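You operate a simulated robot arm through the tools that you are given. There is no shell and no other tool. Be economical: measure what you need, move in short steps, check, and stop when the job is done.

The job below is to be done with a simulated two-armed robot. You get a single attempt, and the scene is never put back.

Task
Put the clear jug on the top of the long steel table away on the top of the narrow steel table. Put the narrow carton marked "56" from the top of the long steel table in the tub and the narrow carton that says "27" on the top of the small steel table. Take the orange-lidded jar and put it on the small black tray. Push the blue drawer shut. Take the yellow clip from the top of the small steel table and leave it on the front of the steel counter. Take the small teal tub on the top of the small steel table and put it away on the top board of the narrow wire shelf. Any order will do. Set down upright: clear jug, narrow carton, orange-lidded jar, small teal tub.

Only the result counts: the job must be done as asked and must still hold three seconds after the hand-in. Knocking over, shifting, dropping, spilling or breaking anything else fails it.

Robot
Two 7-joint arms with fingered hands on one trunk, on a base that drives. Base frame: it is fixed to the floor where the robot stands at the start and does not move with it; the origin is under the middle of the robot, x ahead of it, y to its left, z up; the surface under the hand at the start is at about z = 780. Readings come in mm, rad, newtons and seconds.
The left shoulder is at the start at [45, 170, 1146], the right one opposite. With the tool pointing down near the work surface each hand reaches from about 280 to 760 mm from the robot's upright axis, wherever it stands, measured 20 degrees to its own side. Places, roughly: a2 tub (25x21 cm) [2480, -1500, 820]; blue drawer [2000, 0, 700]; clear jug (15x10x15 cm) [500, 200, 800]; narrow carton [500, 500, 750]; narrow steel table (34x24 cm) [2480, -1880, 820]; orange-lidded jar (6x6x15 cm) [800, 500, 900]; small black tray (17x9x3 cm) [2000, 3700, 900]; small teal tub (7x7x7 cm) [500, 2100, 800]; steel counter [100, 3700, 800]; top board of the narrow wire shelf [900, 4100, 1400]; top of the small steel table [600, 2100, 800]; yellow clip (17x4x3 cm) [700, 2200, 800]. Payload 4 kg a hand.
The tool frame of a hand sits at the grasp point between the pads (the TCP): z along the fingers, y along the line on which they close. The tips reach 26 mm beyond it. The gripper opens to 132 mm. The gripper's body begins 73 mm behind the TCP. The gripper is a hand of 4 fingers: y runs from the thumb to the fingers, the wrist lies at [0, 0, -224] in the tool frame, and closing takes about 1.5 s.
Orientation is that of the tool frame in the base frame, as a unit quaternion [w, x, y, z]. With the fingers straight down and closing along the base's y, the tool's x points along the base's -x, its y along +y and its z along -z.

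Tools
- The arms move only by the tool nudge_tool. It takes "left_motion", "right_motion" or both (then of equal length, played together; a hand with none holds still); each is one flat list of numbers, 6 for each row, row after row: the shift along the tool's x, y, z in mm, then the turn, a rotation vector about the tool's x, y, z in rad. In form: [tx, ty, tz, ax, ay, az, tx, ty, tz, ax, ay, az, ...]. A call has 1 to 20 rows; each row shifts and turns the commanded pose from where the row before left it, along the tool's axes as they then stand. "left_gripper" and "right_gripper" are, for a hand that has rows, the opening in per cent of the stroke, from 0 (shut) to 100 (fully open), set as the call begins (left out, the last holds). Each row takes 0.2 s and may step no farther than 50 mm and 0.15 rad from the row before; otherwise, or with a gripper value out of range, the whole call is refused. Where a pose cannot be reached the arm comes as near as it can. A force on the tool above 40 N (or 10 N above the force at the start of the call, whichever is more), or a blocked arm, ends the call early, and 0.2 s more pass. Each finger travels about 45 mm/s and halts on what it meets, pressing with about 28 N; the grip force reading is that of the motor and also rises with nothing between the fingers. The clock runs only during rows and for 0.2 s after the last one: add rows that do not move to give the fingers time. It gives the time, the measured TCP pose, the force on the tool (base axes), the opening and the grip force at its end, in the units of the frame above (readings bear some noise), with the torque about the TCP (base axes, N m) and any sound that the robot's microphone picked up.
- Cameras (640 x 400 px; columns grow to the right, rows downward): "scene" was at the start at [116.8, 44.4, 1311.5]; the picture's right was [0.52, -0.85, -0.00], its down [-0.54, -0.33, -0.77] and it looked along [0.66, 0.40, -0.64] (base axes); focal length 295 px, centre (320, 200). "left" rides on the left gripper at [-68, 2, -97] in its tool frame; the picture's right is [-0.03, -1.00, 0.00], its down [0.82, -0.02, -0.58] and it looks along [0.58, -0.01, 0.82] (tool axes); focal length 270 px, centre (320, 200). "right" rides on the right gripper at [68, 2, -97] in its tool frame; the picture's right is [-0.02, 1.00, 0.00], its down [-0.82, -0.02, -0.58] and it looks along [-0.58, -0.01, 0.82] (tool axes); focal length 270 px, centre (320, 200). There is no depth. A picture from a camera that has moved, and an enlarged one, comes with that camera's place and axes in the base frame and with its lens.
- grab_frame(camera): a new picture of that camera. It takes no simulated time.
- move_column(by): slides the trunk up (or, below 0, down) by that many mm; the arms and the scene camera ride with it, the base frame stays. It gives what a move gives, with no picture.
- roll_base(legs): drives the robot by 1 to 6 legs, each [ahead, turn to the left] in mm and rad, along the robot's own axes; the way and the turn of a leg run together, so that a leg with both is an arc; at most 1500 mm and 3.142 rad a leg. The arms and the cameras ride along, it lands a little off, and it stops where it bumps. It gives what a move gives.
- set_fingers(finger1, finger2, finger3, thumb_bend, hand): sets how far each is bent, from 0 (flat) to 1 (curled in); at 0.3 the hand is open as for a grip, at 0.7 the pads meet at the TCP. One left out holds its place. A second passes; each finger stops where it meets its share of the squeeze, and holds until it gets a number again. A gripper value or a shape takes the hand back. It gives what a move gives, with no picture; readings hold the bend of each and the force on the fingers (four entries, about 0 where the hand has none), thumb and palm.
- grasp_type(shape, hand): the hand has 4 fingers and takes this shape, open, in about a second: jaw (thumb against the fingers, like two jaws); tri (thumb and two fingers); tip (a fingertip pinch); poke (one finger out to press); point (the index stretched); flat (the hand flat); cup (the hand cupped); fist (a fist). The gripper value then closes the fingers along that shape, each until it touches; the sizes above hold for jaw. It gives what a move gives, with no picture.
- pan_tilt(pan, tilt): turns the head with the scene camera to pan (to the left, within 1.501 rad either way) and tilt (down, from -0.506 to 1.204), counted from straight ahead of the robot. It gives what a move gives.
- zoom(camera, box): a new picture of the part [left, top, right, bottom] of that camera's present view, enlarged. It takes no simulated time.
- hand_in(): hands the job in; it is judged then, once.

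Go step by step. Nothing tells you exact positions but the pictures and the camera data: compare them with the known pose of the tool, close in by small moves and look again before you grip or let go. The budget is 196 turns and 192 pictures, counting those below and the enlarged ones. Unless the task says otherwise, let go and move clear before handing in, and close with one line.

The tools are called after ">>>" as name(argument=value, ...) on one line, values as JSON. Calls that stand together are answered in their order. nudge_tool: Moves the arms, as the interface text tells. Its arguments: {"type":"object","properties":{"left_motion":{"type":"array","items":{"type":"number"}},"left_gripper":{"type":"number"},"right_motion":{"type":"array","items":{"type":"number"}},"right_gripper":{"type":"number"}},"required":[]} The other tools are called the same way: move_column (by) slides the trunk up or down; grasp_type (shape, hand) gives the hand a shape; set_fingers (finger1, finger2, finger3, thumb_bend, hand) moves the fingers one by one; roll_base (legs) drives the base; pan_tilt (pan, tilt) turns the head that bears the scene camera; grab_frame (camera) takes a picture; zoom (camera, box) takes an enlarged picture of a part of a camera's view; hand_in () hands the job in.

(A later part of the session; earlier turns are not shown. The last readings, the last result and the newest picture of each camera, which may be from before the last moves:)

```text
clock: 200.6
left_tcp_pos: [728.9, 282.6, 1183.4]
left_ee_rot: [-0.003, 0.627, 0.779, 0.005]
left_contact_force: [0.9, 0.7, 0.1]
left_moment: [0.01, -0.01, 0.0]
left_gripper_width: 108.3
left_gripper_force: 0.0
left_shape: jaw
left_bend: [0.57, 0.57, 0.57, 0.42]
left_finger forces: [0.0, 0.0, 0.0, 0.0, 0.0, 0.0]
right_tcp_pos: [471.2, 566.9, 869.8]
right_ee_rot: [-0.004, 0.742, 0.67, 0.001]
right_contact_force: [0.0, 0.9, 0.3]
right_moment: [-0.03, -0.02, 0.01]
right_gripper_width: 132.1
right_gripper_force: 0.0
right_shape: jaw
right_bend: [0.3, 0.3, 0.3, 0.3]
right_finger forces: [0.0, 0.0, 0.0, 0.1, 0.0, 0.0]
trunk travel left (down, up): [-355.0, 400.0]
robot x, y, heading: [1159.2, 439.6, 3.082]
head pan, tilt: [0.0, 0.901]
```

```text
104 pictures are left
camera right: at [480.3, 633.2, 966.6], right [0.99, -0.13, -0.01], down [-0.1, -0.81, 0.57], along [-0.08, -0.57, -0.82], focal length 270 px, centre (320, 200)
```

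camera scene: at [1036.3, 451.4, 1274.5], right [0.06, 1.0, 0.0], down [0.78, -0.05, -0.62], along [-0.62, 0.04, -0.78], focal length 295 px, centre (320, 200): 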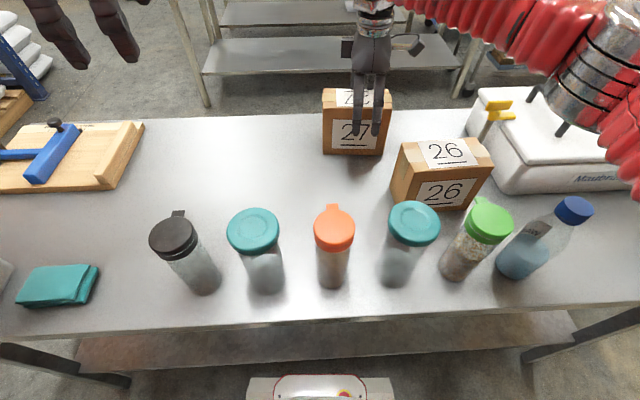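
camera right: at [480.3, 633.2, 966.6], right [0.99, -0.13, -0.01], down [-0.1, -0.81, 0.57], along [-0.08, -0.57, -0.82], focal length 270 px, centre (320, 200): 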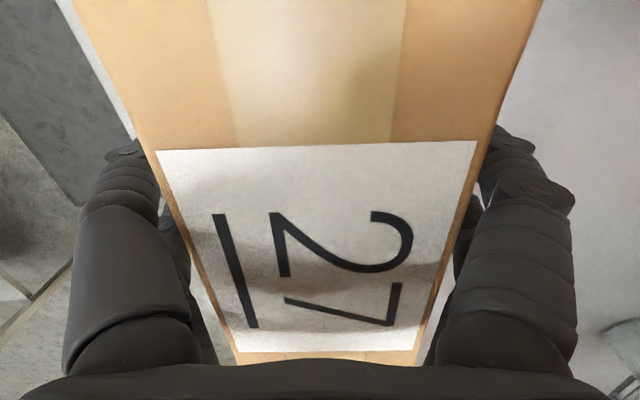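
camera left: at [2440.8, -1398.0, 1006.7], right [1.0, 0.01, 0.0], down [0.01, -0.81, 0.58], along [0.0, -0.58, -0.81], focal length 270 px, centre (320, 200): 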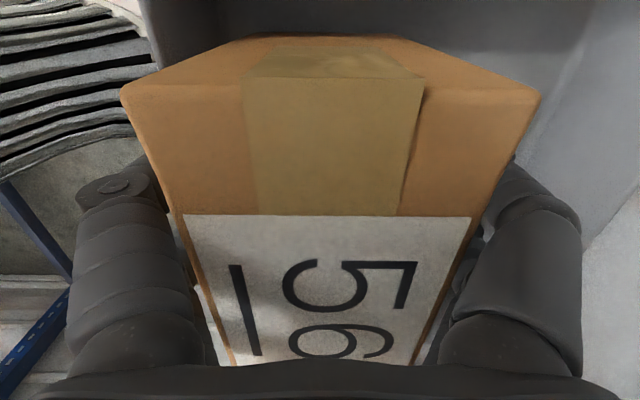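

Straddling the carton. I shift 7 mm along it and close.

>>> nudge_tool(right_motion=[-7, 0, 0, 0, 0, 0, 0, 0, 0, 0, 0, 0, 0, 0, 0, 0, 0, 0, 0, 0, 0, 0, 0, 0, 0, 0, 0, 0, 0, 0, 0, 0, 0, 0, 0, 0, 0, 0, 0, 0, 0, 0, 0, 0, 0, 0, 0, 0], right_gripper=35)

>>> nudge_tool(right_motion=[0, 0, -15, 0, 0, 0, 0, 0, -35, 0, 0, 0, 0, 0, -35, 0, 0, 0, 0, 0, -35, 0, 0, 0, 0, 0, -35, 0, 0, 0])

>>> grab_frame(camera="scene")

>>> grab_frame(camera="right")

```text
clock: 202.4
left_tcp_pos: [730.4, 282.8, 1183.1]
left_ee_rot: [-0.003, 0.626, 0.779, 0.004]
left_contact_force: [0.1, 0.8, 0.4]
left_moment: [-0.01, 0.01, 0.0]
left_gripper_width: 108.1
left_gripper_force: 0.1
left_shape: jaw
left_bend: [0.57, 0.57, 0.57, 0.42]
left_finger forces: [0.1, 0.1, 0.1, 0.1, 0.0, 0.1]
right_tcp_pos: [470.8, 559.4, 868.0]
right_ee_rot: [-0.005, 0.742, 0.67, 0.0]
right_contact_force: [-0.5, 0.1, 0.2]
right_moment: [0.0, 0.03, 0.03]
right_gripper_width: 74.7
right_gripper_force: 28.4
right_shape: jaw
right_bend: [0.71, 0.71, 0.72, 0.7]
right_finger forces: [25.4, 25.4, 25.2, 0.0, 25.8, 0.0]
trunk travel left (down, up): [-355.0, 400.0]
robot x, y, heading: [1159.5, 443.0, 3.083]
head pan, tilt: [0.0, 0.901]
```

```text
clock: 203.6
left_tcp_pos: [730.0, 282.5, 1183.7]
left_ee_rot: [-0.003, 0.626, 0.78, 0.005]
left_contact_force: [0.2, -0.1, -0.2]
left_moment: [-0.01, -0.02, -0.05]
left_gripper_width: 108.2
left_gripper_force: 0.1
left_shape: jaw
left_bend: [0.57, 0.57, 0.57, 0.42]
left_finger forces: [0.0, 0.1, 0.0, 0.0, 0.0, 0.0]
right_tcp_pos: [471.2, 553.7, 1022.6]
right_ee_rot: [-0.004, 0.742, 0.67, 0.001]
right_contact_force: [0.5, -1.0, -5.2]
right_moment: [-0.02, 0.02, -0.02]
right_gripper_width: 74.7
right_gripper_force: 28.2
right_shape: jaw
right_bend: [0.71, 0.71, 0.72, 0.7]
right_finger forces: [25.8, 25.5, 25.2, 0.0, 25.7, 0.0]
trunk travel left (down, up): [-355.0, 400.0]
robot x, y, heading: [1163.0, 445.2, 3.079]
head pan, tilt: [0.0, 0.901]
```

```text
103 pictures are left
camera scene: at [1034.3, 451.2, 1274.0], right [0.06, 1.0, 0.0], down [0.78, -0.05, -0.62], along [-0.62, 0.04, -0.78], focal length 295 px, centre (320, 200)
```

scene: 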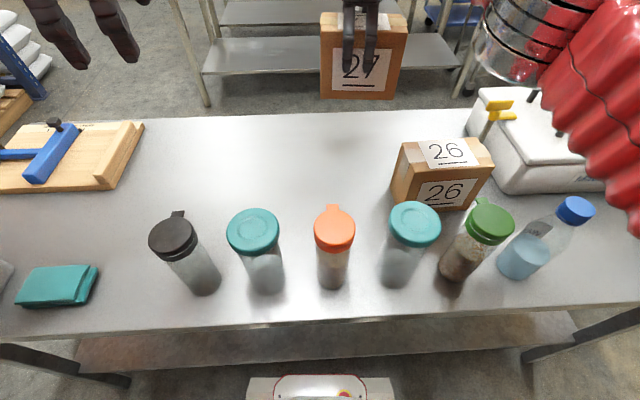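

```text
102 pictures are left
camera right: at [481.4, 619.9, 1121.3], right [0.99, -0.13, -0.01], down [-0.1, -0.81, 0.57], along [-0.08, -0.57, -0.82], focal length 270 px, centre (320, 200)
```

right: 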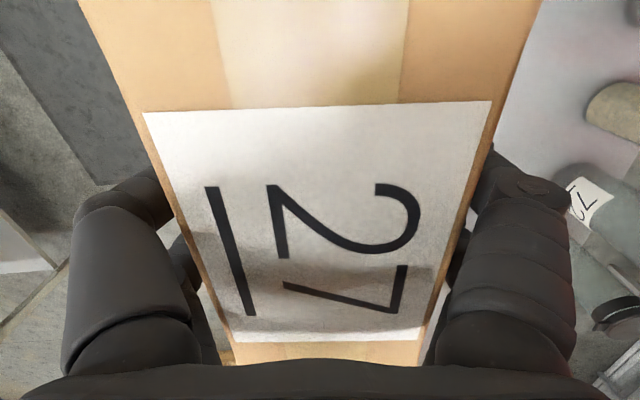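

Carton 27 is held. I raise it over the jars and bring it to my right, clear of the jar.

>>> nudge_tool(right_motion=[0, 0, -40, 0, 0, 0, 0, 0, -40, 0, 0, 0, 0, 0, -40, 0, 0, 0, 28, 29, 0, 0, 0, 0, 28, 29, 0, 0, 0, 0, 28, 29, 0, 0, 0, 0, 28, 29, 0, 0, 0, 0, 28, 29, 0, 0, 0, 0, 28, 29, 0, 0, 0, 0])

>>> zoom(camera="scene", box=[200, 160, 460, 320])

```text
clock: 205.6
left_tcp_pos: [729.7, 282.2, 1183.8]
left_ee_rot: [-0.003, 0.627, 0.779, 0.005]
left_contact_force: [0.2, 0.7, -0.4]
left_moment: [0.01, 0.02, -0.03]
left_gripper_width: 108.2
left_gripper_force: 0.2
left_shape: jaw
left_bend: [0.57, 0.57, 0.57, 0.42]
left_finger forces: [0.0, 0.1, 0.0, 0.0, 0.0, 0.0]
right_tcp_pos: [685.3, 716.2, 1123.3]
right_ee_rot: [-0.005, 0.743, 0.67, 0.0]
right_contact_force: [-0.6, -0.6, -4.7]
right_moment: [-0.01, 0.01, -0.01]
right_gripper_width: 74.1
right_gripper_force: 28.1
right_shape: jaw
right_bend: [0.71, 0.71, 0.72, 0.7]
right_finger forces: [25.6, 25.5, 25.3, 0.0, 25.8, 0.1]
right hand out of reach, approached as far as the arm can: row 2, 3
trunk travel left (down, up): [-355.0, 400.0]
robot x, y, heading: [1157.3, 442.4, 3.079]
head pan, tilt: [0.0, 0.901]
```

```text
2.46 times, centred on (330, 240) of scene
camera zoom: at [1034.9, 452.2, 1274.1], right [0.06, 1.0, 0.0], down [0.78, -0.05, -0.62], along [-0.62, 0.04, -0.78], focal length 726 px, centre (295, 102)
```

zoom: 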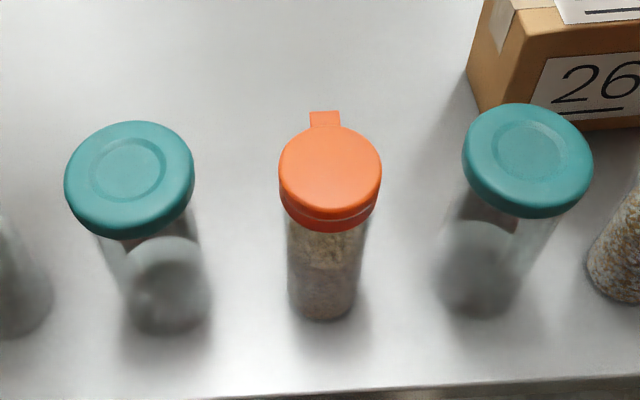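

The orange jar is at about (826, 486), top near 945. I bring the left hand over it, closing front-to-back between its neighbours.

>>> nudge_tool(left_motion=[0, 0, 0, 0, 0, 0.108, 0, 0, 0, 0, 0, 0.108, 40.8, 19.2, 0, 0, 0, 0, 40.8, 19.2, 0, 0, 0, 0, 40.8, 19.2, 0, 0, 0, 0, 40.8, 19.2, 0, 0, 0, 0, 40.8, 19.2, 0, 0, 0, 0, 0, 0, 42, 0, 0, 0, 0, 0, 42, 0, 0, 0, 0, 0, 42, 0, 0, 0], left_gripper=100)

>>> grab_frame(camera="left")

>>> grab_frame(camera="scene")

```text
clock: 207.8
left_tcp_pos: [822.4, 488.5, 1057.5]
left_ee_rot: [-0.002, 0.707, 0.708, 0.005]
left_contact_force: [-0.3, -0.4, -0.2]
left_moment: [-0.02, 0.0, 0.03]
left_gripper_width: 132.1
left_gripper_force: 0.0
left_shape: jaw
left_bend: [0.3, 0.3, 0.3, 0.3]
left_finger forces: [0.0, 0.0, 0.0, 0.0, 0.0, 0.0]
right_tcp_pos: [683.0, 714.7, 1122.7]
right_ee_rot: [-0.004, 0.743, 0.669, 0.001]
right_contact_force: [-0.9, -0.2, -4.7]
right_moment: [-0.02, 0.01, 0.02]
right_gripper_width: 74.0
right_gripper_force: 27.7
right_shape: jaw
right_bend: [0.71, 0.71, 0.72, 0.7]
right_finger forces: [25.7, 25.5, 25.3, 0.0, 25.9, 0.0]
trunk travel left (down, up): [-355.0, 400.0]
robot x, y, heading: [1162.0, 446.3, 3.087]
head pan, tilt: [0.0, 0.901]
```

```text
100 pictures are left
camera left: at [825.6, 417.9, 1154.6], right [-1.0, -0.03, 0.0], down [-0.02, 0.81, 0.59], along [-0.01, 0.59, -0.81], focal length 270 px, centre (320, 200)
```

left: 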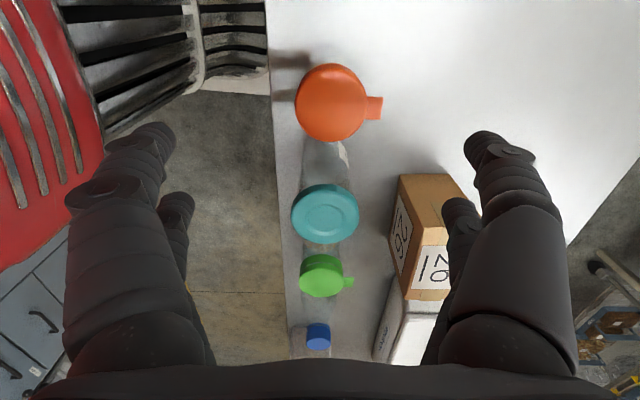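

```text
99 pictures are left
camera scene: at [1033.0, 451.6, 1273.8], right [0.06, 1.0, 0.0], down [0.78, -0.05, -0.62], along [-0.62, 0.04, -0.78], focal length 295 px, centre (320, 200)
```

scene: 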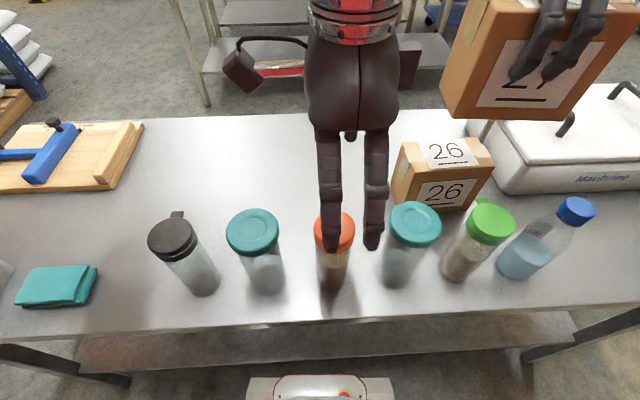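

The lid is centred within a few mm. I correct and go down to gripping height.

>>> nudge_tool(left_motion=[-9, -4, 20, 0, 0, 0, 0, 0, 40, 0, 0, 0, 0, 0, 40, 0, 0, 0, 0, 0, 40, 0, 0, 0, 0, 0, 25, 0, 0, 0])

>>> grab_frame(camera="left")

>>> grab_frame(camera="scene")

```text
clock: 209.0
left_tcp_pos: [822.9, 480.5, 894.4]
left_ee_rot: [-0.004, 0.707, 0.707, 0.005]
left_contact_force: [0.1, -0.7, -0.8]
left_moment: [0.01, -0.02, 0.04]
left_gripper_width: 131.5
left_gripper_force: 0.1
left_shape: jaw
left_bend: [0.3, 0.3, 0.3, 0.3]
left_finger forces: [0.0, 0.0, 0.2, 0.1, 0.1, 0.0]
right_tcp_pos: [683.5, 715.5, 1122.1]
right_ee_rot: [-0.005, 0.742, 0.67, 0.0]
right_contact_force: [-0.4, -0.4, -4.5]
right_moment: [-0.04, 0.0, 0.01]
right_gripper_width: 74.2
right_gripper_force: 28.7
right_shape: jaw
right_bend: [0.71, 0.71, 0.72, 0.7]
right_finger forces: [25.7, 25.5, 25.3, 0.1, 25.8, 0.0]
trunk travel left (down, up): [-355.0, 400.0]
robot x, y, heading: [1159.9, 441.6, 3.078]
head pan, tilt: [0.0, 0.901]
```

```text
98 pictures are left
camera left: at [823.8, 410.9, 990.5], right [-1.0, -0.03, 0.0], down [-0.02, 0.81, 0.59], along [-0.01, 0.59, -0.81], focal length 270 px, centre (320, 200)
```

left: 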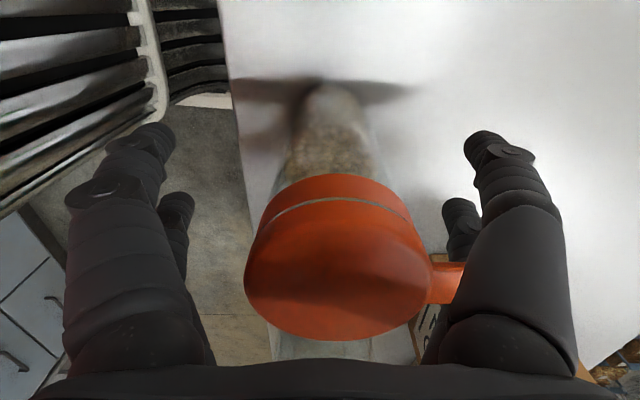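

```text
97 pictures are left
camera scene: at [1033.6, 451.9, 1273.9], right [0.06, 1.0, 0.0], down [0.78, -0.05, -0.62], along [-0.62, 0.04, -0.78], focal length 295 px, centre (320, 200)
```

scene: 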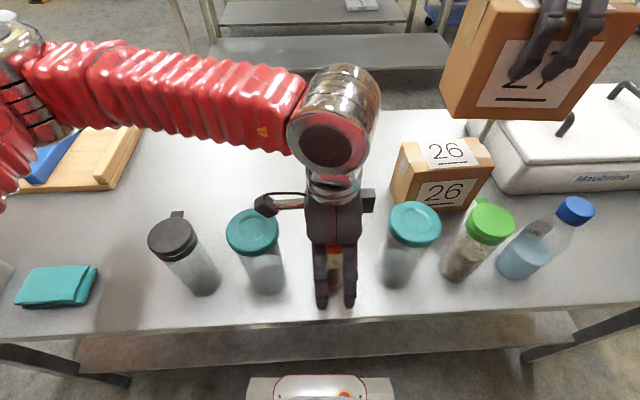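

I centre a few mm more and close on the jar.

>>> nudge_tool(left_motion=[0, -4, 3, 0, 0, 0, 0, 0, 0, 0, 0, 0, 0, 0, 0, 0, 0, 0, 0, 0, 0, 0, 0, 0, 0, 0, 0, 0, 0, 0, 0, 0, 0, 0, 0, 0, 0, 0, 0, 0, 0, 0, 0, 0, 0, 0, 0, 0, 0, 0, 0, 0, 0, 0], left_gripper=15)

>>> grab_frame(camera="left")

```text
clock: 211.0
left_tcp_pos: [816.8, 482.1, 890.4]
left_ee_rot: [-0.003, 0.706, 0.708, 0.004]
left_contact_force: [0.8, 1.2, -0.9]
left_moment: [0.0, -0.01, -0.01]
left_gripper_width: 36.4
left_gripper_force: 27.9
left_shape: jaw
left_bend: [0.74, 0.74, 0.74, 0.7]
left_finger forces: [27.2, 26.2, 25.0, 0.0, 24.6, 0.0]
right_tcp_pos: [683.2, 715.7, 1122.5]
right_ee_rot: [-0.004, 0.742, 0.67, 0.001]
right_contact_force: [-0.5, 0.5, -4.9]
right_moment: [0.0, -0.04, 0.02]
right_gripper_width: 74.1
right_gripper_force: 27.7
right_shape: jaw
right_bend: [0.71, 0.71, 0.72, 0.7]
right_finger forces: [25.6, 25.6, 25.4, 0.0, 25.8, 0.0]
trunk travel left (down, up): [-355.0, 400.0]
robot x, y, heading: [1159.9, 442.6, 3.078]
head pan, tilt: [0.0, 0.901]
```

```text
96 pictures are left
camera left: at [819.2, 411.8, 988.4], right [-1.0, -0.03, 0.0], down [-0.02, 0.81, 0.59], along [-0.01, 0.59, -0.81], focal length 270 px, centre (320, 200)
```

left: 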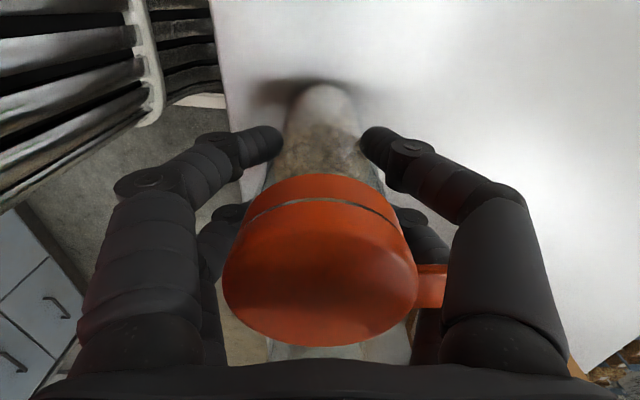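

The jar is held. I lift it clear and move it to my left side.

>>> nudge_tool(left_motion=[0, 0, -15, 0, 0, 0, 0, 0, -40, 0, 0, 0, 0, 0, -45, 0, 0, 0, 0, 0, -45, 0, 0, 0, 0, 0, -45, 0, 0, 0, 0, 0, -45, 0, 0, 0, -40, -18, 0, 0, 0, 0, -40, -18, 0, 0, 0, 0, -40, -18, 0, 0, 0, 0, -40, -18, 0, 0, 0, 0, -40, -18, 0, 0, 0, 0])

>>> pan_tilt(pan=0, tilt=0.6)

>>> grab_frame(camera="scene")

>>> pan_tilt(pan=-1.3, tilt=0.5)

>>> grab_frame(camera="scene")

```text
clock: 213.4
left_tcp_pos: [727.9, 277.9, 1125.0]
left_ee_rot: [-0.003, 0.706, 0.708, 0.003]
left_contact_force: [0.7, -0.5, -1.9]
left_moment: [-0.01, -0.02, 0.0]
left_gripper_width: 35.6
left_gripper_force: 28.4
left_shape: jaw
left_bend: [0.74, 0.74, 0.74, 0.7]
left_finger forces: [27.1, 26.4, 25.7, 0.0, 25.2, 0.0]
right_tcp_pos: [683.8, 714.7, 1121.3]
right_ee_rot: [-0.004, 0.743, 0.669, 0.001]
right_contact_force: [0.8, 0.1, -4.7]
right_moment: [-0.03, 0.02, 0.0]
right_gripper_width: 74.3
right_gripper_force: 28.2
right_shape: jaw
right_bend: [0.71, 0.71, 0.72, 0.7]
right_finger forces: [25.8, 25.5, 25.3, 0.0, 25.8, 0.0]
trunk travel left (down, up): [-355.0, 400.0]
robot x, y, heading: [1162.9, 444.5, 3.078]
head pan, tilt: [0.0, 0.901]
```

```text
clock: 214.2
left_tcp_pos: [727.8, 278.8, 1125.5]
left_ee_rot: [-0.003, 0.707, 0.708, 0.005]
left_contact_force: [-0.8, -0.1, -1.9]
left_moment: [-0.01, 0.02, -0.03]
left_gripper_width: 35.6
left_gripper_force: 28.5
left_shape: jaw
left_bend: [0.74, 0.74, 0.74, 0.7]
left_finger forces: [27.1, 26.4, 25.8, 0.0, 25.3, 0.0]
right_tcp_pos: [683.7, 715.9, 1122.5]
right_ee_rot: [-0.005, 0.742, 0.67, 0.0]
right_contact_force: [-0.2, 0.5, -4.8]
right_moment: [-0.03, 0.0, 0.02]
right_gripper_width: 74.2
right_gripper_force: 27.4
right_shape: jaw
right_bend: [0.71, 0.71, 0.72, 0.7]
right_finger forces: [25.6, 25.6, 25.4, 0.0, 25.8, 0.0]
trunk travel left (down, up): [-355.0, 400.0]
robot x, y, heading: [1158.7, 443.7, 3.082]
head pan, tilt: [0.0, 0.6]
```

```text
95 pictures are left
camera scene: at [1020.9, 452.6, 1298.6], right [0.06, 1.0, 0.0], down [0.57, -0.03, -0.82], along [-0.82, 0.05, -0.57], focal length 295 px, centre (320, 200)
```

scene: 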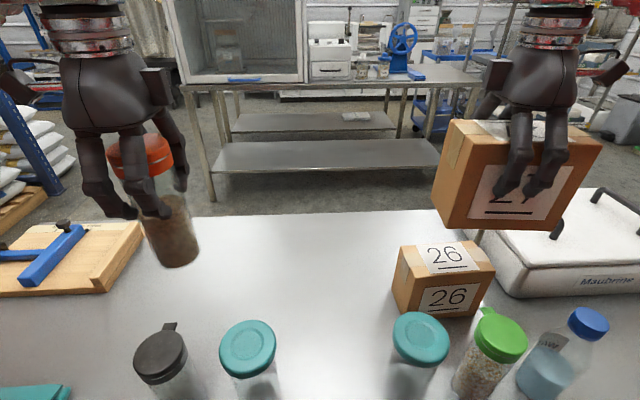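

```text
clock: 215.7
left_tcp_pos: [728.6, 279.6, 1125.4]
left_ee_rot: [-0.003, 0.707, 0.707, 0.004]
left_contact_force: [0.4, 0.6, -2.0]
left_moment: [-0.02, 0.0, -0.04]
left_gripper_width: 36.0
left_gripper_force: 27.6
left_shape: jaw
left_bend: [0.74, 0.74, 0.74, 0.7]
left_finger forces: [27.0, 26.4, 25.7, 0.0, 25.1, 0.0]
right_tcp_pos: [682.7, 714.5, 1122.3]
right_ee_rot: [-0.005, 0.742, 0.67, 0.001]
right_contact_force: [0.7, -0.4, -5.3]
right_moment: [-0.03, 0.0, 0.0]
right_gripper_width: 74.2
right_gripper_force: 28.2
right_shape: jaw
right_bend: [0.71, 0.71, 0.72, 0.7]
right_finger forces: [25.7, 25.6, 25.4, 0.0, 25.8, 0.1]
trunk travel left (down, up): [-355.0, 400.0]
robot x, y, heading: [1158.9, 444.9, 3.078]
head pan, tilt: [-1.3, 0.499]
```

```text
94 pictures are left
camera scene: at [1090.0, 536.2, 1307.8], right [0.98, 0.21, 0.0], down [0.1, -0.47, -0.88], along [-0.18, 0.86, -0.48], focal length 295 px, centre (320, 200)
```

scene: 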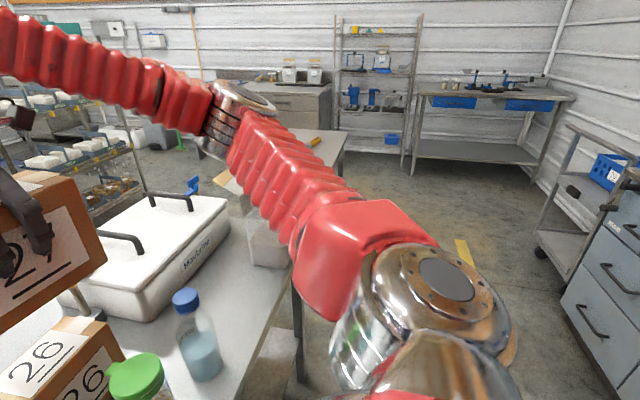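

Both items are held. I see the small steel table with the yellow clip to the north. I raise the trunk, back away and drive up the corridor.

>>> move_column(by=120)

>>> roll_base(legs=[[-170, 0]])

>>> roll_base(legs=[[0, -0.75]])

>>> roll_base(legs=[[0, -0.75]])

>>> pan_tilt(pan=0, tilt=0.5)

>>> grab_frame(camera="scene")

```text
clock: 217.2
left_tcp_pos: [727.5, 277.6, 1244.2]
left_ee_rot: [-0.002, 0.707, 0.707, 0.004]
left_contact_force: [-0.2, -0.3, -1.0]
left_moment: [-0.02, -0.04, 0.02]
left_gripper_width: 35.9
left_gripper_force: 28.4
left_shape: jaw
left_bend: [0.74, 0.74, 0.74, 0.7]
left_finger forces: [27.1, 26.5, 25.7, 0.1, 25.3, 0.0]
right_tcp_pos: [682.6, 718.1, 1242.6]
right_ee_rot: [-0.005, 0.742, 0.67, 0.001]
right_contact_force: [-0.8, -0.3, -5.1]
right_moment: [-0.06, 0.01, 0.0]
right_gripper_width: 74.1
right_gripper_force: 28.0
right_shape: jaw
right_bend: [0.71, 0.71, 0.72, 0.7]
right_finger forces: [25.7, 25.5, 25.4, 0.0, 25.8, 0.0]
trunk travel left (down, up): [-475.0, 280.0]
robot x, y, heading: [1161.8, 443.6, 3.079]
head pan, tilt: [-1.3, 0.499]
```

```text
clock: 218.7
left_tcp_pos: [901.4, 267.7, 1246.0]
left_ee_rot: [-0.003, 0.708, 0.706, 0.003]
left_contact_force: [0.4, 0.5, -2.3]
left_moment: [-0.02, 0.03, 0.02]
left_gripper_width: 35.9
left_gripper_force: 28.2
left_shape: jaw
left_bend: [0.74, 0.74, 0.74, 0.7]
left_finger forces: [27.3, 26.5, 25.7, 0.1, 25.3, 0.0]
right_tcp_pos: [858.1, 708.4, 1243.8]
right_ee_rot: [-0.005, 0.744, 0.669, 0.001]
right_contact_force: [0.4, 0.2, -5.0]
right_moment: [-0.02, 0.05, 0.02]
right_gripper_width: 74.3
right_gripper_force: 28.4
right_shape: jaw
right_bend: [0.71, 0.71, 0.72, 0.7]
right_finger forces: [25.7, 25.5, 25.3, 0.0, 25.8, 0.0]
trunk travel left (down, up): [-475.0, 280.0]
robot x, y, heading: [1329.5, 431.4, 3.077]
head pan, tilt: [-1.3, 0.499]
```

```text
clock: 221.3
left_tcp_pos: [903.0, 608.0, 1245.3]
left_ee_rot: [-0.001, 0.917, 0.399, 0.005]
left_contact_force: [0.1, 0.0, -2.0]
left_moment: [-0.02, 0.0, 0.0]
left_gripper_width: 35.8
left_gripper_force: 27.9
left_shape: jaw
left_bend: [0.74, 0.74, 0.74, 0.7]
left_finger forces: [27.2, 26.3, 26.1, 0.0, 25.5, 0.0]
right_tcp_pos: [1170.0, 958.5, 1244.6]
right_ee_rot: [-0.004, 0.936, 0.351, 0.001]
right_contact_force: [0.0, -0.3, -3.3]
right_moment: [-0.04, 0.01, 0.0]
right_gripper_width: 73.8
right_gripper_force: 28.0
right_shape: jaw
right_bend: [0.71, 0.71, 0.72, 0.7]
right_finger forces: [25.4, 25.2, 25.3, 0.0, 25.7, 0.1]
trunk travel left (down, up): [-475.0, 280.0]
robot x, y, heading: [1302.0, 400.9, 2.333]
head pan, tilt: [-1.3, 0.499]
```

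```text
clock: 223.9
left_tcp_pos: [1151.5, 825.9, 1244.8]
left_ee_rot: [0.002, 0.999, 0.034, 0.005]
left_contact_force: [-1.5, -0.7, -1.6]
left_moment: [0.0, 0.02, 0.0]
left_gripper_width: 35.4
left_gripper_force: 28.6
left_shape: jaw
left_bend: [0.74, 0.74, 0.74, 0.7]
left_finger forces: [27.5, 26.3, 27.0, 0.0, 26.0, 0.1]
right_tcp_pos: [1586.4, 898.2, 1244.8]
right_ee_rot: [-0.003, 1.0, -0.018, 0.003]
right_contact_force: [-0.3, 0.7, -4.0]
right_moment: [-0.02, 0.04, 0.05]
right_gripper_width: 73.8
right_gripper_force: 28.1
right_shape: jaw
right_bend: [0.71, 0.71, 0.72, 0.7]
right_finger forces: [26.1, 25.3, 25.6, 0.0, 26.0, 0.0]
trunk travel left (down, up): [-475.0, 280.0]
robot x, y, heading: [1258.3, 404.1, 1.585]
head pan, tilt: [-1.3, 0.499]
```

```text
clock: 225.4
left_tcp_pos: [1151.9, 824.3, 1245.5]
left_ee_rot: [0.001, 0.999, 0.034, 0.005]
left_contact_force: [0.2, -0.1, -2.1]
left_moment: [-0.01, 0.01, 0.01]
left_gripper_width: 35.1
left_gripper_force: 28.0
left_shape: jaw
left_bend: [0.74, 0.74, 0.74, 0.7]
left_finger forces: [28.2, 27.1, 27.9, 0.1, 26.7, 0.0]
right_tcp_pos: [1587.9, 897.6, 1246.1]
right_ee_rot: [-0.003, 1.0, -0.019, 0.003]
right_contact_force: [-0.5, 0.2, -4.8]
right_moment: [0.0, 0.04, 0.0]
right_gripper_width: 73.5
right_gripper_force: 28.3
right_shape: jaw
right_bend: [0.71, 0.71, 0.72, 0.7]
right_finger forces: [27.1, 25.9, 26.3, 0.0, 26.6, 0.1]
trunk travel left (down, up): [-475.0, 280.0]
robot x, y, heading: [1256.8, 400.9, 1.587]
head pan, tilt: [0.0, 0.499]
```

```text
93 pictures are left
camera scene: at [1254.8, 520.9, 1429.0], right [1.0, 0.01, 0.0], down [0.01, -0.48, -0.88], along [-0.01, 0.88, -0.48], focal length 295 px, centre (320, 200)
```

scene: 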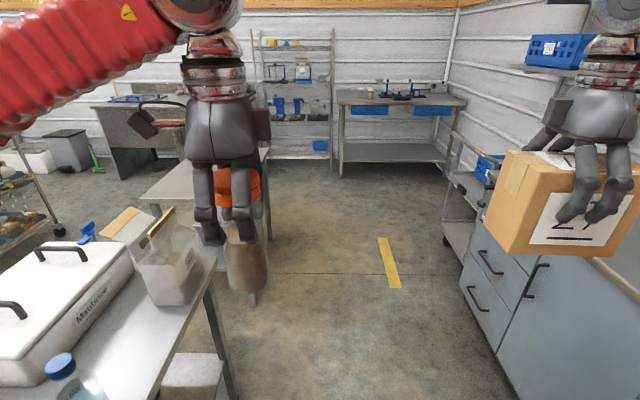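

The way is clear. I drive north beside the small steel table and then turn to face it.

>>> roll_base(legs=[[1400, 0]])

>>> roll_base(legs=[[230, 0]])

>>> pan_tilt(pan=1.4, tilt=0.6)

>>> grab_frame(camera="scene")

```text
clock: 232.5
left_tcp_pos: [1147.3, 2229.6, 1245.6]
left_ee_rot: [0.0, 1.0, 0.028, 0.005]
left_contact_force: [0.2, 0.2, -2.0]
left_moment: [-0.01, -0.03, -0.01]
left_gripper_width: 35.2
left_gripper_force: 28.5
left_shape: jaw
left_bend: [0.74, 0.74, 0.74, 0.7]
left_finger forces: [28.2, 27.2, 28.0, 0.0, 26.7, 0.1]
right_tcp_pos: [1584.4, 2295.2, 1245.3]
right_ee_rot: [-0.002, 1.0, -0.024, 0.003]
right_contact_force: [-0.5, 0.1, -4.4]
right_moment: [0.0, 0.03, -0.02]
right_gripper_width: 73.3
right_gripper_force: 27.8
right_shape: jaw
right_bend: [0.71, 0.71, 0.72, 0.7]
right_finger forces: [26.9, 25.8, 26.4, 0.0, 26.6, 0.0]
trunk travel left (down, up): [-475.0, 280.0]
robot x, y, heading: [1248.2, 1807.8, 1.574]
head pan, tilt: [0.0, 0.499]
```

```text
clock: 234.2
left_tcp_pos: [1144.7, 2464.4, 1245.4]
left_ee_rot: [0.002, 1.0, 0.029, 0.004]
left_contact_force: [0.8, 0.4, -1.9]
left_moment: [-0.03, 0.02, -0.02]
left_gripper_width: 35.2
left_gripper_force: 28.1
left_shape: jaw
left_bend: [0.74, 0.74, 0.74, 0.7]
left_finger forces: [28.1, 27.1, 27.9, 0.1, 26.8, 0.0]
right_tcp_pos: [1582.1, 2531.4, 1245.3]
right_ee_rot: [-0.002, 1.0, -0.023, 0.004]
right_contact_force: [-0.4, 0.2, -5.8]
right_moment: [-0.02, 0.04, 0.04]
right_gripper_width: 73.5
right_gripper_force: 28.6
right_shape: jaw
right_bend: [0.71, 0.71, 0.72, 0.7]
right_finger forces: [27.0, 25.8, 26.4, 0.0, 26.6, 0.0]
trunk travel left (down, up): [-475.0, 280.0]
robot x, y, heading: [1244.0, 2037.4, 1.569]
head pan, tilt: [0.0, 0.499]
```

```text
clock: 235.8
left_tcp_pos: [1145.6, 2463.8, 1245.8]
left_ee_rot: [0.001, 1.0, 0.029, 0.006]
left_contact_force: [-0.4, -0.5, -2.1]
left_moment: [0.02, -0.05, 0.01]
left_gripper_width: 35.1
left_gripper_force: 27.4
left_shape: jaw
left_bend: [0.74, 0.74, 0.74, 0.7]
left_finger forces: [28.2, 27.3, 28.0, 0.0, 26.7, 0.1]
right_tcp_pos: [1583.4, 2531.6, 1246.6]
right_ee_rot: [-0.002, 1.0, -0.024, 0.004]
right_contact_force: [-0.6, -0.6, -5.1]
right_moment: [0.01, 0.02, 0.0]
right_gripper_width: 73.8
right_gripper_force: 28.1
right_shape: jaw
right_bend: [0.71, 0.71, 0.72, 0.7]
right_finger forces: [27.1, 25.9, 26.3, 0.0, 26.5, 0.0]
trunk travel left (down, up): [-475.0, 280.0]
robot x, y, heading: [1245.6, 2042.1, 1.572]
head pan, tilt: [1.4, 0.6]
```

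```text
92 pictures are left
camera scene: at [1157.9, 2081.6, 1420.0], right [0.17, 0.99, 0.0], down [0.56, -0.1, -0.83], along [-0.81, 0.14, -0.56], focal length 295 px, centre (320, 200)
```

scene: 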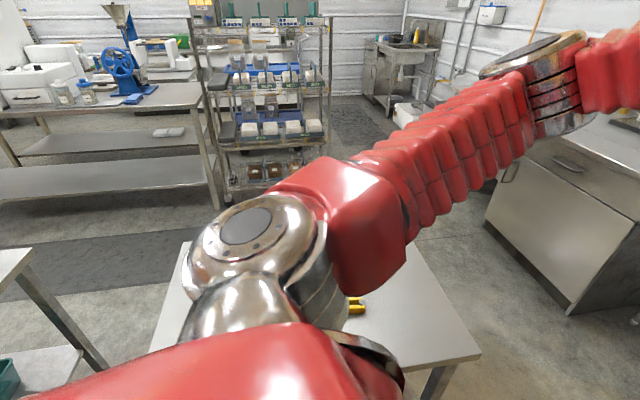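

>>> roll_base(legs=[[0, 0.78]])

>>> roll_base(legs=[[0, 0.78]])

>>> pan_tilt(pan=0, tilt=0.8)

>>> grab_frame(camera="scene")

```text
clock: 238.5
left_tcp_pos: [875.7, 2266.2, 1246.2]
left_ee_rot: [-0.001, 0.911, 0.413, 0.005]
left_contact_force: [0.4, 0.3, -1.6]
left_moment: [-0.01, -0.01, -0.01]
left_gripper_width: 35.0
left_gripper_force: 28.4
left_shape: jaw
left_bend: [0.74, 0.74, 0.74, 0.7]
left_finger forces: [27.9, 26.5, 28.1, 0.1, 26.7, 0.0]
right_tcp_pos: [1133.3, 2625.3, 1246.4]
right_ee_rot: [-0.003, 0.932, 0.364, 0.003]
right_contact_force: [0.2, -0.3, -5.1]
right_moment: [-0.05, 0.04, 0.0]
right_gripper_width: 73.3
right_gripper_force: 27.9
right_shape: jaw
right_bend: [0.71, 0.71, 0.72, 0.7]
right_finger forces: [26.4, 25.1, 25.8, 0.0, 26.1, 0.0]
trunk travel left (down, up): [-475.0, 280.0]
robot x, y, heading: [1278.6, 2069.4, 2.362]
head pan, tilt: [1.4, 0.6]
```

```text
clock: 241.5
left_tcp_pos: [855.3, 1919.1, 1247.8]
left_ee_rot: [-0.005, 0.685, 0.729, 0.006]
left_contact_force: [-0.5, -0.1, -1.4]
left_moment: [0.08, 0.01, 0.0]
left_gripper_width: 34.5
left_gripper_force: 27.6
left_shape: jaw
left_bend: [0.74, 0.74, 0.74, 0.7]
left_finger forces: [27.7, 26.2, 28.1, 0.0, 27.0, 0.0]
right_tcp_pos: [787.2, 2357.1, 1247.7]
right_ee_rot: [-0.005, 0.723, 0.691, 0.003]
right_contact_force: [0.3, -1.5, -3.2]
right_moment: [0.08, 0.02, -0.01]
right_gripper_width: 72.8
right_gripper_force: 28.0
right_shape: jaw
right_bend: [0.71, 0.71, 0.72, 0.7]
right_finger forces: [26.1, 26.3, 26.5, 0.0, 26.0, 0.0]
trunk travel left (down, up): [-475.0, 280.0]
robot x, y, heading: [1275.3, 2121.6, 3.128]
head pan, tilt: [1.4, 0.6]
stopped in leg 1: the robot was blocked; the commanded pose is now the measured one
```

```text
clock: 243.0
left_tcp_pos: [856.8, 1925.6, 1248.9]
left_ee_rot: [-0.003, 0.686, 0.728, 0.004]
left_contact_force: [0.2, 0.4, -1.9]
left_moment: [0.02, 0.01, 0.0]
left_gripper_width: 34.7
left_gripper_force: 27.8
left_shape: jaw
left_bend: [0.74, 0.74, 0.74, 0.7]
left_finger forces: [27.6, 26.1, 28.1, 0.0, 26.9, 0.1]
right_tcp_pos: [786.2, 2363.5, 1247.4]
right_ee_rot: [-0.005, 0.724, 0.69, 0.0]
right_contact_force: [1.0, 0.1, -5.6]
right_moment: [-0.04, 0.01, -0.01]
right_gripper_width: 73.0
right_gripper_force: 27.5
right_shape: jaw
right_bend: [0.71, 0.71, 0.72, 0.7]
right_finger forces: [26.2, 26.3, 26.5, 0.0, 26.0, 0.1]
trunk travel left (down, up): [-475.0, 280.0]
robot x, y, heading: [1276.7, 2118.5, 3.134]
head pan, tilt: [0.0, 0.799]
```

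```text
91 pictures are left
camera scene: at [1169.7, 2122.7, 1403.0], right [0.01, 1.0, 0.0], down [0.72, -0.01, -0.7], along [-0.7, 0.01, -0.72], focal length 295 px, centre (320, 200)
```

scene: 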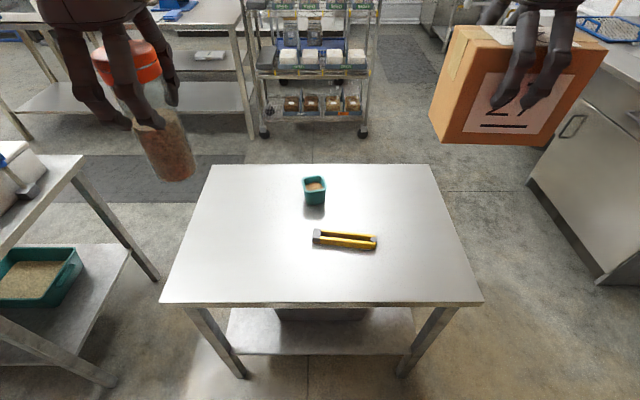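

The small table is clear to see: teal tub ≈ (580, 2112), clip ≈ (735, 2190) lying along y. I set carton 27 on the free right-hand part at (700, 2375).

>>> nudge_tool(right_motion=[4, -43, 0, 0, 0, 0, 4, -43, 0, 0, 0, 0, 0, 0, 43, 0, 0, 0, 0, 0, 43, 0, 0, 0, 0, 0, 43, 0, 0, 0, 0, 0, 43, 0, 0, 0, 0, 0, 43, 0, 0, 0, 0, 0, 43, 0, 0, 0, 0, 0, 43, 0, 0, 0, 0, 0, 30, 0, 0, 0])

>>> grab_frame(camera="scene")

```text
clock: 245.2
left_tcp_pos: [855.6, 1925.1, 1248.0]
left_ee_rot: [-0.003, 0.686, 0.728, 0.004]
left_contact_force: [-0.2, 0.1, -2.0]
left_moment: [0.02, 0.01, -0.02]
left_gripper_width: 34.7
left_gripper_force: 28.2
left_shape: jaw
left_bend: [0.74, 0.74, 0.74, 0.7]
left_finger forces: [27.6, 26.2, 28.1, 0.0, 27.1, 0.0]
right_tcp_pos: [697.3, 2377.9, 916.3]
right_ee_rot: [-0.004, 0.723, 0.691, 0.001]
right_contact_force: [0.1, 0.2, -4.5]
right_moment: [-0.05, -0.02, -0.01]
right_gripper_width: 73.2
right_gripper_force: 27.9
right_shape: jaw
right_bend: [0.71, 0.71, 0.72, 0.7]
right_finger forces: [25.7, 25.7, 26.1, 0.0, 25.4, 0.0]
trunk travel left (down, up): [-475.0, 280.0]
robot x, y, heading: [1275.2, 2121.0, 3.133]
head pan, tilt: [0.0, 0.799]
```

```text
90 pictures are left
camera scene: at [1169.2, 2122.5, 1403.0], right [0.01, 1.0, 0.0], down [0.72, -0.01, -0.7], along [-0.7, 0.01, -0.72], focal length 295 px, centre (320, 200)
```

scene: 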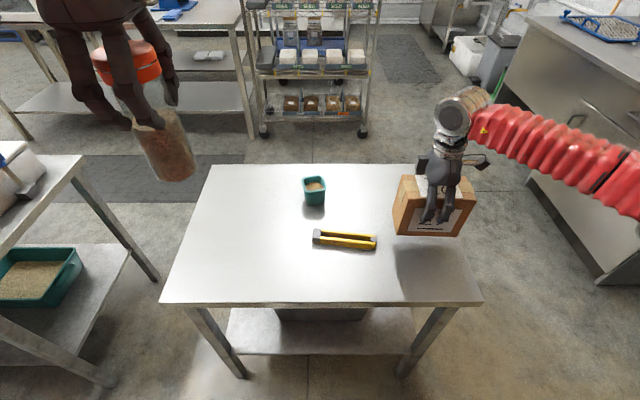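

The carton is rather near the table's right edge. I shift it inward to about (620, 2338) before setting it down.

>>> nudge_tool(right_motion=[-22, -37, 0, 0, 0, 0, -22, -38, 0, 0, 0, 0])

>>> zoom(camera="scene", box=[280, 120, 520, 280])

```text
clock: 245.8
left_tcp_pos: [855.6, 1923.6, 1248.6]
left_ee_rot: [-0.004, 0.686, 0.728, 0.005]
left_contact_force: [-0.3, -1.3, -0.9]
left_moment: [0.02, -0.02, 0.01]
left_gripper_width: 34.9
left_gripper_force: 28.5
left_shape: jaw
left_bend: [0.74, 0.74, 0.74, 0.7]
left_finger forces: [27.6, 26.2, 28.2, 0.0, 27.0, 0.0]
right_tcp_pos: [621.5, 2337.3, 918.1]
right_ee_rot: [-0.003, 0.723, 0.691, 0.001]
right_contact_force: [0.1, -0.4, -4.4]
right_moment: [-0.04, 0.01, 0.04]
right_gripper_width: 72.8
right_gripper_force: 27.3
right_shape: jaw
right_bend: [0.71, 0.71, 0.72, 0.7]
right_finger forces: [25.6, 25.4, 25.8, 0.0, 25.3, 0.0]
trunk travel left (down, up): [-475.0, 280.0]
robot x, y, heading: [1279.0, 2123.3, 3.129]
head pan, tilt: [0.0, 0.799]
```

```text
2.50 times, centred on (400, 200) of scene
camera zoom: at [1169.1, 2121.2, 1403.0], right [0.01, 1.0, 0.0], down [0.72, -0.01, -0.7], along [-0.7, 0.01, -0.72], focal length 737 px, centre (120, 200)
```

zoom: 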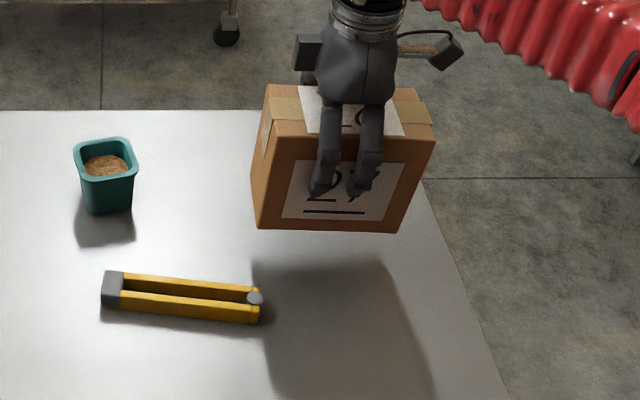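

Good position. I lower it to the table.

>>> nudge_tool(right_motion=[0, 0, 12, 0, 0, 0, 0, 0, 8, 0, 0, 0, 0, 0, 4, 0, 0, 0, 0, 0, 0, 0, 0, 0])

```text
clock: 246.8
left_tcp_pos: [855.8, 1924.9, 1248.1]
left_ee_rot: [-0.004, 0.685, 0.728, 0.005]
left_contact_force: [-0.2, -0.9, -1.2]
left_moment: [-0.01, -0.01, -0.01]
left_gripper_width: 34.4
left_gripper_force: 28.0
left_shape: jaw
left_bend: [0.74, 0.74, 0.74, 0.7]
left_finger forces: [27.7, 26.2, 28.1, 0.1, 27.1, 0.0]
right_tcp_pos: [622.9, 2337.5, 892.1]
right_ee_rot: [-0.004, 0.723, 0.691, 0.001]
right_contact_force: [0.1, -0.4, -3.9]
right_moment: [0.02, 0.01, -0.01]
right_gripper_width: 72.7
right_gripper_force: 28.3
right_shape: jaw
right_bend: [0.71, 0.71, 0.72, 0.7]
right_finger forces: [25.5, 25.4, 25.8, 0.0, 25.2, 0.0]
trunk travel left (down, up): [-475.0, 280.0]
robot x, y, heading: [1277.2, 2119.7, 3.128]
head pan, tilt: [0.0, 0.799]
```

>>> nudge_tool(right_motion=[0, 0, 4, 0, 0, 0, 0, 0, 3, 0, 0, 0, 0, 0, 0, 0, 0, 0])

```text
clock: 247.6
left_tcp_pos: [854.4, 1925.8, 1248.7]
left_ee_rot: [-0.003, 0.686, 0.727, 0.004]
left_contact_force: [-0.6, -0.2, -1.0]
left_moment: [0.02, -0.01, 0.0]
left_gripper_width: 34.7
left_gripper_force: 27.6
left_shape: jaw
left_bend: [0.74, 0.74, 0.74, 0.7]
left_finger forces: [27.5, 26.2, 28.1, 0.0, 27.0, 0.0]
right_tcp_pos: [622.0, 2336.6, 886.1]
right_ee_rot: [-0.004, 0.723, 0.69, 0.002]
right_contact_force: [-0.5, -0.7, -4.7]
right_moment: [-0.05, 0.02, -0.01]
right_gripper_width: 72.7
right_gripper_force: 28.0
right_shape: jaw
right_bend: [0.71, 0.71, 0.72, 0.7]
right_finger forces: [25.6, 25.4, 25.9, 0.0, 25.2, 0.0]
trunk travel left (down, up): [-475.0, 280.0]
robot x, y, heading: [1273.0, 2120.4, 3.131]
head pan, tilt: [0.0, 0.799]
```

>>> nudge_tool(right_motion=[0, 0, 5, 0, 0, 0, 0, 0, 4, 0, 0, 0, 0, 0, 0, 0, 0, 0])

>>> zoom(camera="scene", box=[280, 120, 520, 280])

```text
clock: 248.4
left_tcp_pos: [855.7, 1925.4, 1249.1]
left_ee_rot: [-0.003, 0.686, 0.728, 0.004]
left_contact_force: [-0.3, -0.8, -1.0]
left_moment: [0.0, 0.02, 0.01]
left_gripper_width: 34.7
left_gripper_force: 28.1
left_shape: jaw
left_bend: [0.74, 0.74, 0.74, 0.7]
left_finger forces: [27.7, 26.2, 28.2, 0.0, 26.9, 0.0]
right_tcp_pos: [620.6, 2337.5, 877.1]
right_ee_rot: [-0.004, 0.724, 0.69, 0.002]
right_contact_force: [0.0, -0.3, -4.4]
right_moment: [-0.04, -0.01, 0.01]
right_gripper_width: 72.5
right_gripper_force: 28.2
right_shape: jaw
right_bend: [0.71, 0.71, 0.72, 0.7]
right_finger forces: [25.6, 25.4, 25.9, 0.0, 25.1, 0.0]
trunk travel left (down, up): [-475.0, 280.0]
robot x, y, heading: [1274.4, 2123.1, 3.131]
head pan, tilt: [0.0, 0.799]
```

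```text
2.50 times, centred on (400, 200) of scene
camera zoom: at [1169.4, 2122.4, 1403.0], right [0.01, 1.0, 0.0], down [0.72, -0.01, -0.7], along [-0.7, 0.01, -0.72], focal length 737 px, centre (120, 200)
```

zoom: 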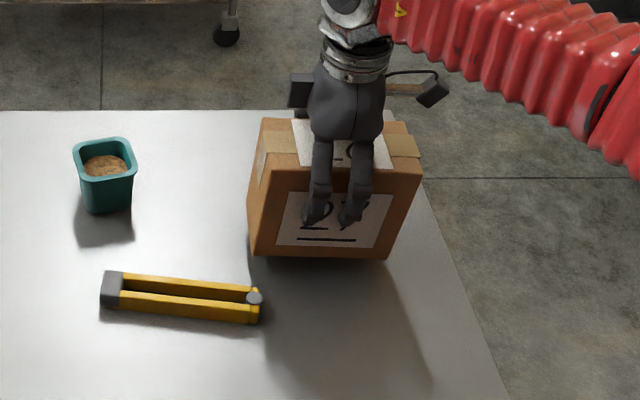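

>>> nudge_tool(right_motion=[0, 0, 4, 0, 0, 0, 0, 0, 4, 0, 0, 0, 0, 0, 0, 0, 0, 0])

```text
clock: 249.2
left_tcp_pos: [855.5, 1925.4, 1247.4]
left_ee_rot: [-0.003, 0.686, 0.728, 0.004]
left_contact_force: [0.7, 1.0, -2.0]
left_moment: [0.01, -0.02, 0.02]
left_gripper_width: 34.7
left_gripper_force: 27.8
left_shape: jaw
left_bend: [0.74, 0.74, 0.74, 0.7]
left_finger forces: [27.7, 26.2, 28.1, 0.1, 27.0, 0.1]
right_tcp_pos: [621.3, 2338.2, 868.5]
right_ee_rot: [-0.004, 0.724, 0.69, 0.002]
right_contact_force: [0.6, -0.4, -4.8]
right_moment: [-0.03, 0.02, 0.0]
right_gripper_width: 72.9
right_gripper_force: 28.1
right_shape: jaw
right_bend: [0.71, 0.71, 0.72, 0.7]
right_finger forces: [25.7, 25.4, 25.8, 0.0, 25.1, 0.1]
trunk travel left (down, up): [-475.0, 280.0]
robot x, y, heading: [1275.4, 2120.9, 3.133]
head pan, tilt: [0.0, 0.799]
```

>>> nudge_tool(right_motion=[0, 0, 3, 0, 0, 0, 0, 0, 3, 0, 0, 0, 0, 0, 3, 0, 0, 0, 0, 0, 0, 0, 0, 0])

>>> zoom(camera="scene", box=[280, 120, 520, 280])

```text
clock: 250.2
left_tcp_pos: [855.7, 1926.7, 1249.5]
left_ee_rot: [-0.003, 0.686, 0.727, 0.005]
left_contact_force: [-0.3, -0.2, -1.3]
left_moment: [0.01, -0.01, -0.01]
left_gripper_width: 34.6
left_gripper_force: 28.0
left_shape: jaw
left_bend: [0.74, 0.74, 0.74, 0.7]
left_finger forces: [27.6, 26.3, 28.1, 0.0, 26.9, 0.0]
right_tcp_pos: [622.0, 2339.0, 860.3]
right_ee_rot: [-0.004, 0.723, 0.691, 0.001]
right_contact_force: [0.3, 0.1, -5.1]
right_moment: [-0.05, 0.01, 0.0]
right_gripper_width: 72.6
right_gripper_force: 28.5
right_shape: jaw
right_bend: [0.71, 0.71, 0.72, 0.7]
right_finger forces: [25.6, 25.3, 25.8, 0.0, 25.3, 0.0]
trunk travel left (down, up): [-475.0, 280.0]
robot x, y, heading: [1277.6, 2123.6, 3.135]
head pan, tilt: [0.0, 0.799]
```

```text
2.50 times, centred on (400, 200) of scene
camera zoom: at [1169.4, 2122.4, 1403.0], right [0.01, 1.0, 0.0], down [0.72, -0.01, -0.7], along [-0.7, 0.01, -0.72], focal length 737 px, centre (120, 200)
```

zoom: 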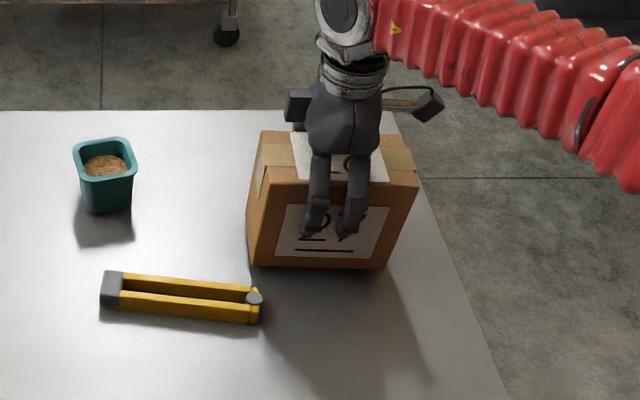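

>>> nudge_tool(right_motion=[0, 0, 3, 0, 0, 0, 0, 0, 3, 0, 0, 0, 0, 0, 3, 0, 0, 0, 0, 0, 0, 0, 0, 0])

```text
clock: 251.2
left_tcp_pos: [856.6, 1925.9, 1248.6]
left_ee_rot: [-0.003, 0.685, 0.728, 0.005]
left_contact_force: [-0.3, 0.5, -2.1]
left_moment: [-0.03, 0.0, -0.01]
left_gripper_width: 34.5
left_gripper_force: 27.6
left_shape: jaw
left_bend: [0.74, 0.74, 0.74, 0.7]
left_finger forces: [27.7, 26.2, 28.1, 0.0, 27.0, 0.0]
right_tcp_pos: [621.9, 2337.8, 850.2]
right_ee_rot: [-0.003, 0.724, 0.69, 0.001]
right_contact_force: [0.5, -0.6, -5.3]
right_moment: [-0.02, 0.01, 0.05]
right_gripper_width: 72.8
right_gripper_force: 28.4
right_shape: jaw
right_bend: [0.71, 0.71, 0.72, 0.7]
right_finger forces: [25.6, 25.4, 25.8, 0.1, 25.2, 0.0]
trunk travel left (down, up): [-475.0, 280.0]
robot x, y, heading: [1275.1, 2119.7, 3.131]
head pan, tilt: [0.0, 0.799]
```

>>> nudge_tool(right_motion=[0, 0, 3, 0, 0, 0, 0, 0, 3, 0, 0, 0, 0, 0, 0, 0, 0, 0])

>>> zoom(camera="scene", box=[340, 160, 460, 240])

```text
clock: 252.0
left_tcp_pos: [858.2, 1926.0, 1249.2]
left_ee_rot: [-0.004, 0.685, 0.728, 0.004]
left_contact_force: [-0.1, 0.3, -1.4]
left_moment: [0.0, -0.02, 0.01]
left_gripper_width: 34.9
left_gripper_force: 28.1
left_shape: jaw
left_bend: [0.74, 0.74, 0.74, 0.7]
left_finger forces: [27.6, 26.2, 28.1, 0.0, 27.0, 0.0]
right_tcp_pos: [621.4, 2338.4, 848.0]
right_ee_rot: [-0.005, 0.724, 0.69, 0.0]
right_contact_force: [0.5, 0.9, 10.5]
right_moment: [0.13, -0.17, 0.02]
right_gripper_width: 72.4
right_gripper_force: 28.1
right_shape: jaw
right_bend: [0.72, 0.72, 0.72, 0.7]
right_finger forces: [26.9, 25.8, 25.8, 0.0, 26.7, 0.0]
trunk travel left (down, up): [-475.0, 280.0]
robot x, y, heading: [1272.0, 2121.2, 3.133]
head pan, tilt: [0.0, 0.799]
```

```text
5.00 times, centred on (400, 200) of scene
camera zoom: at [1171.2, 2121.9, 1403.3], right [0.01, 1.0, 0.0], down [0.72, -0.01, -0.7], along [-0.7, 0.01, -0.72], focal length 1475 px, centre (-80, 200)
```

zoom: 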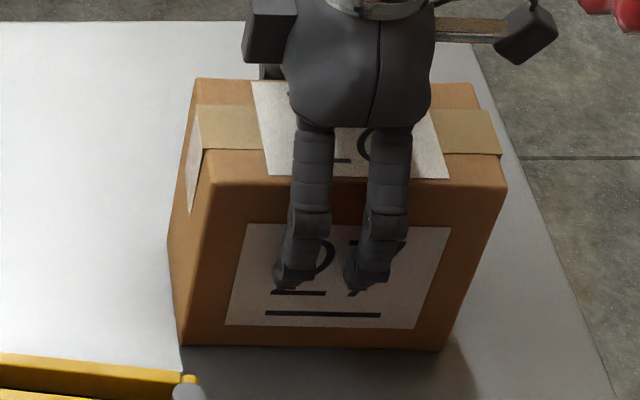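

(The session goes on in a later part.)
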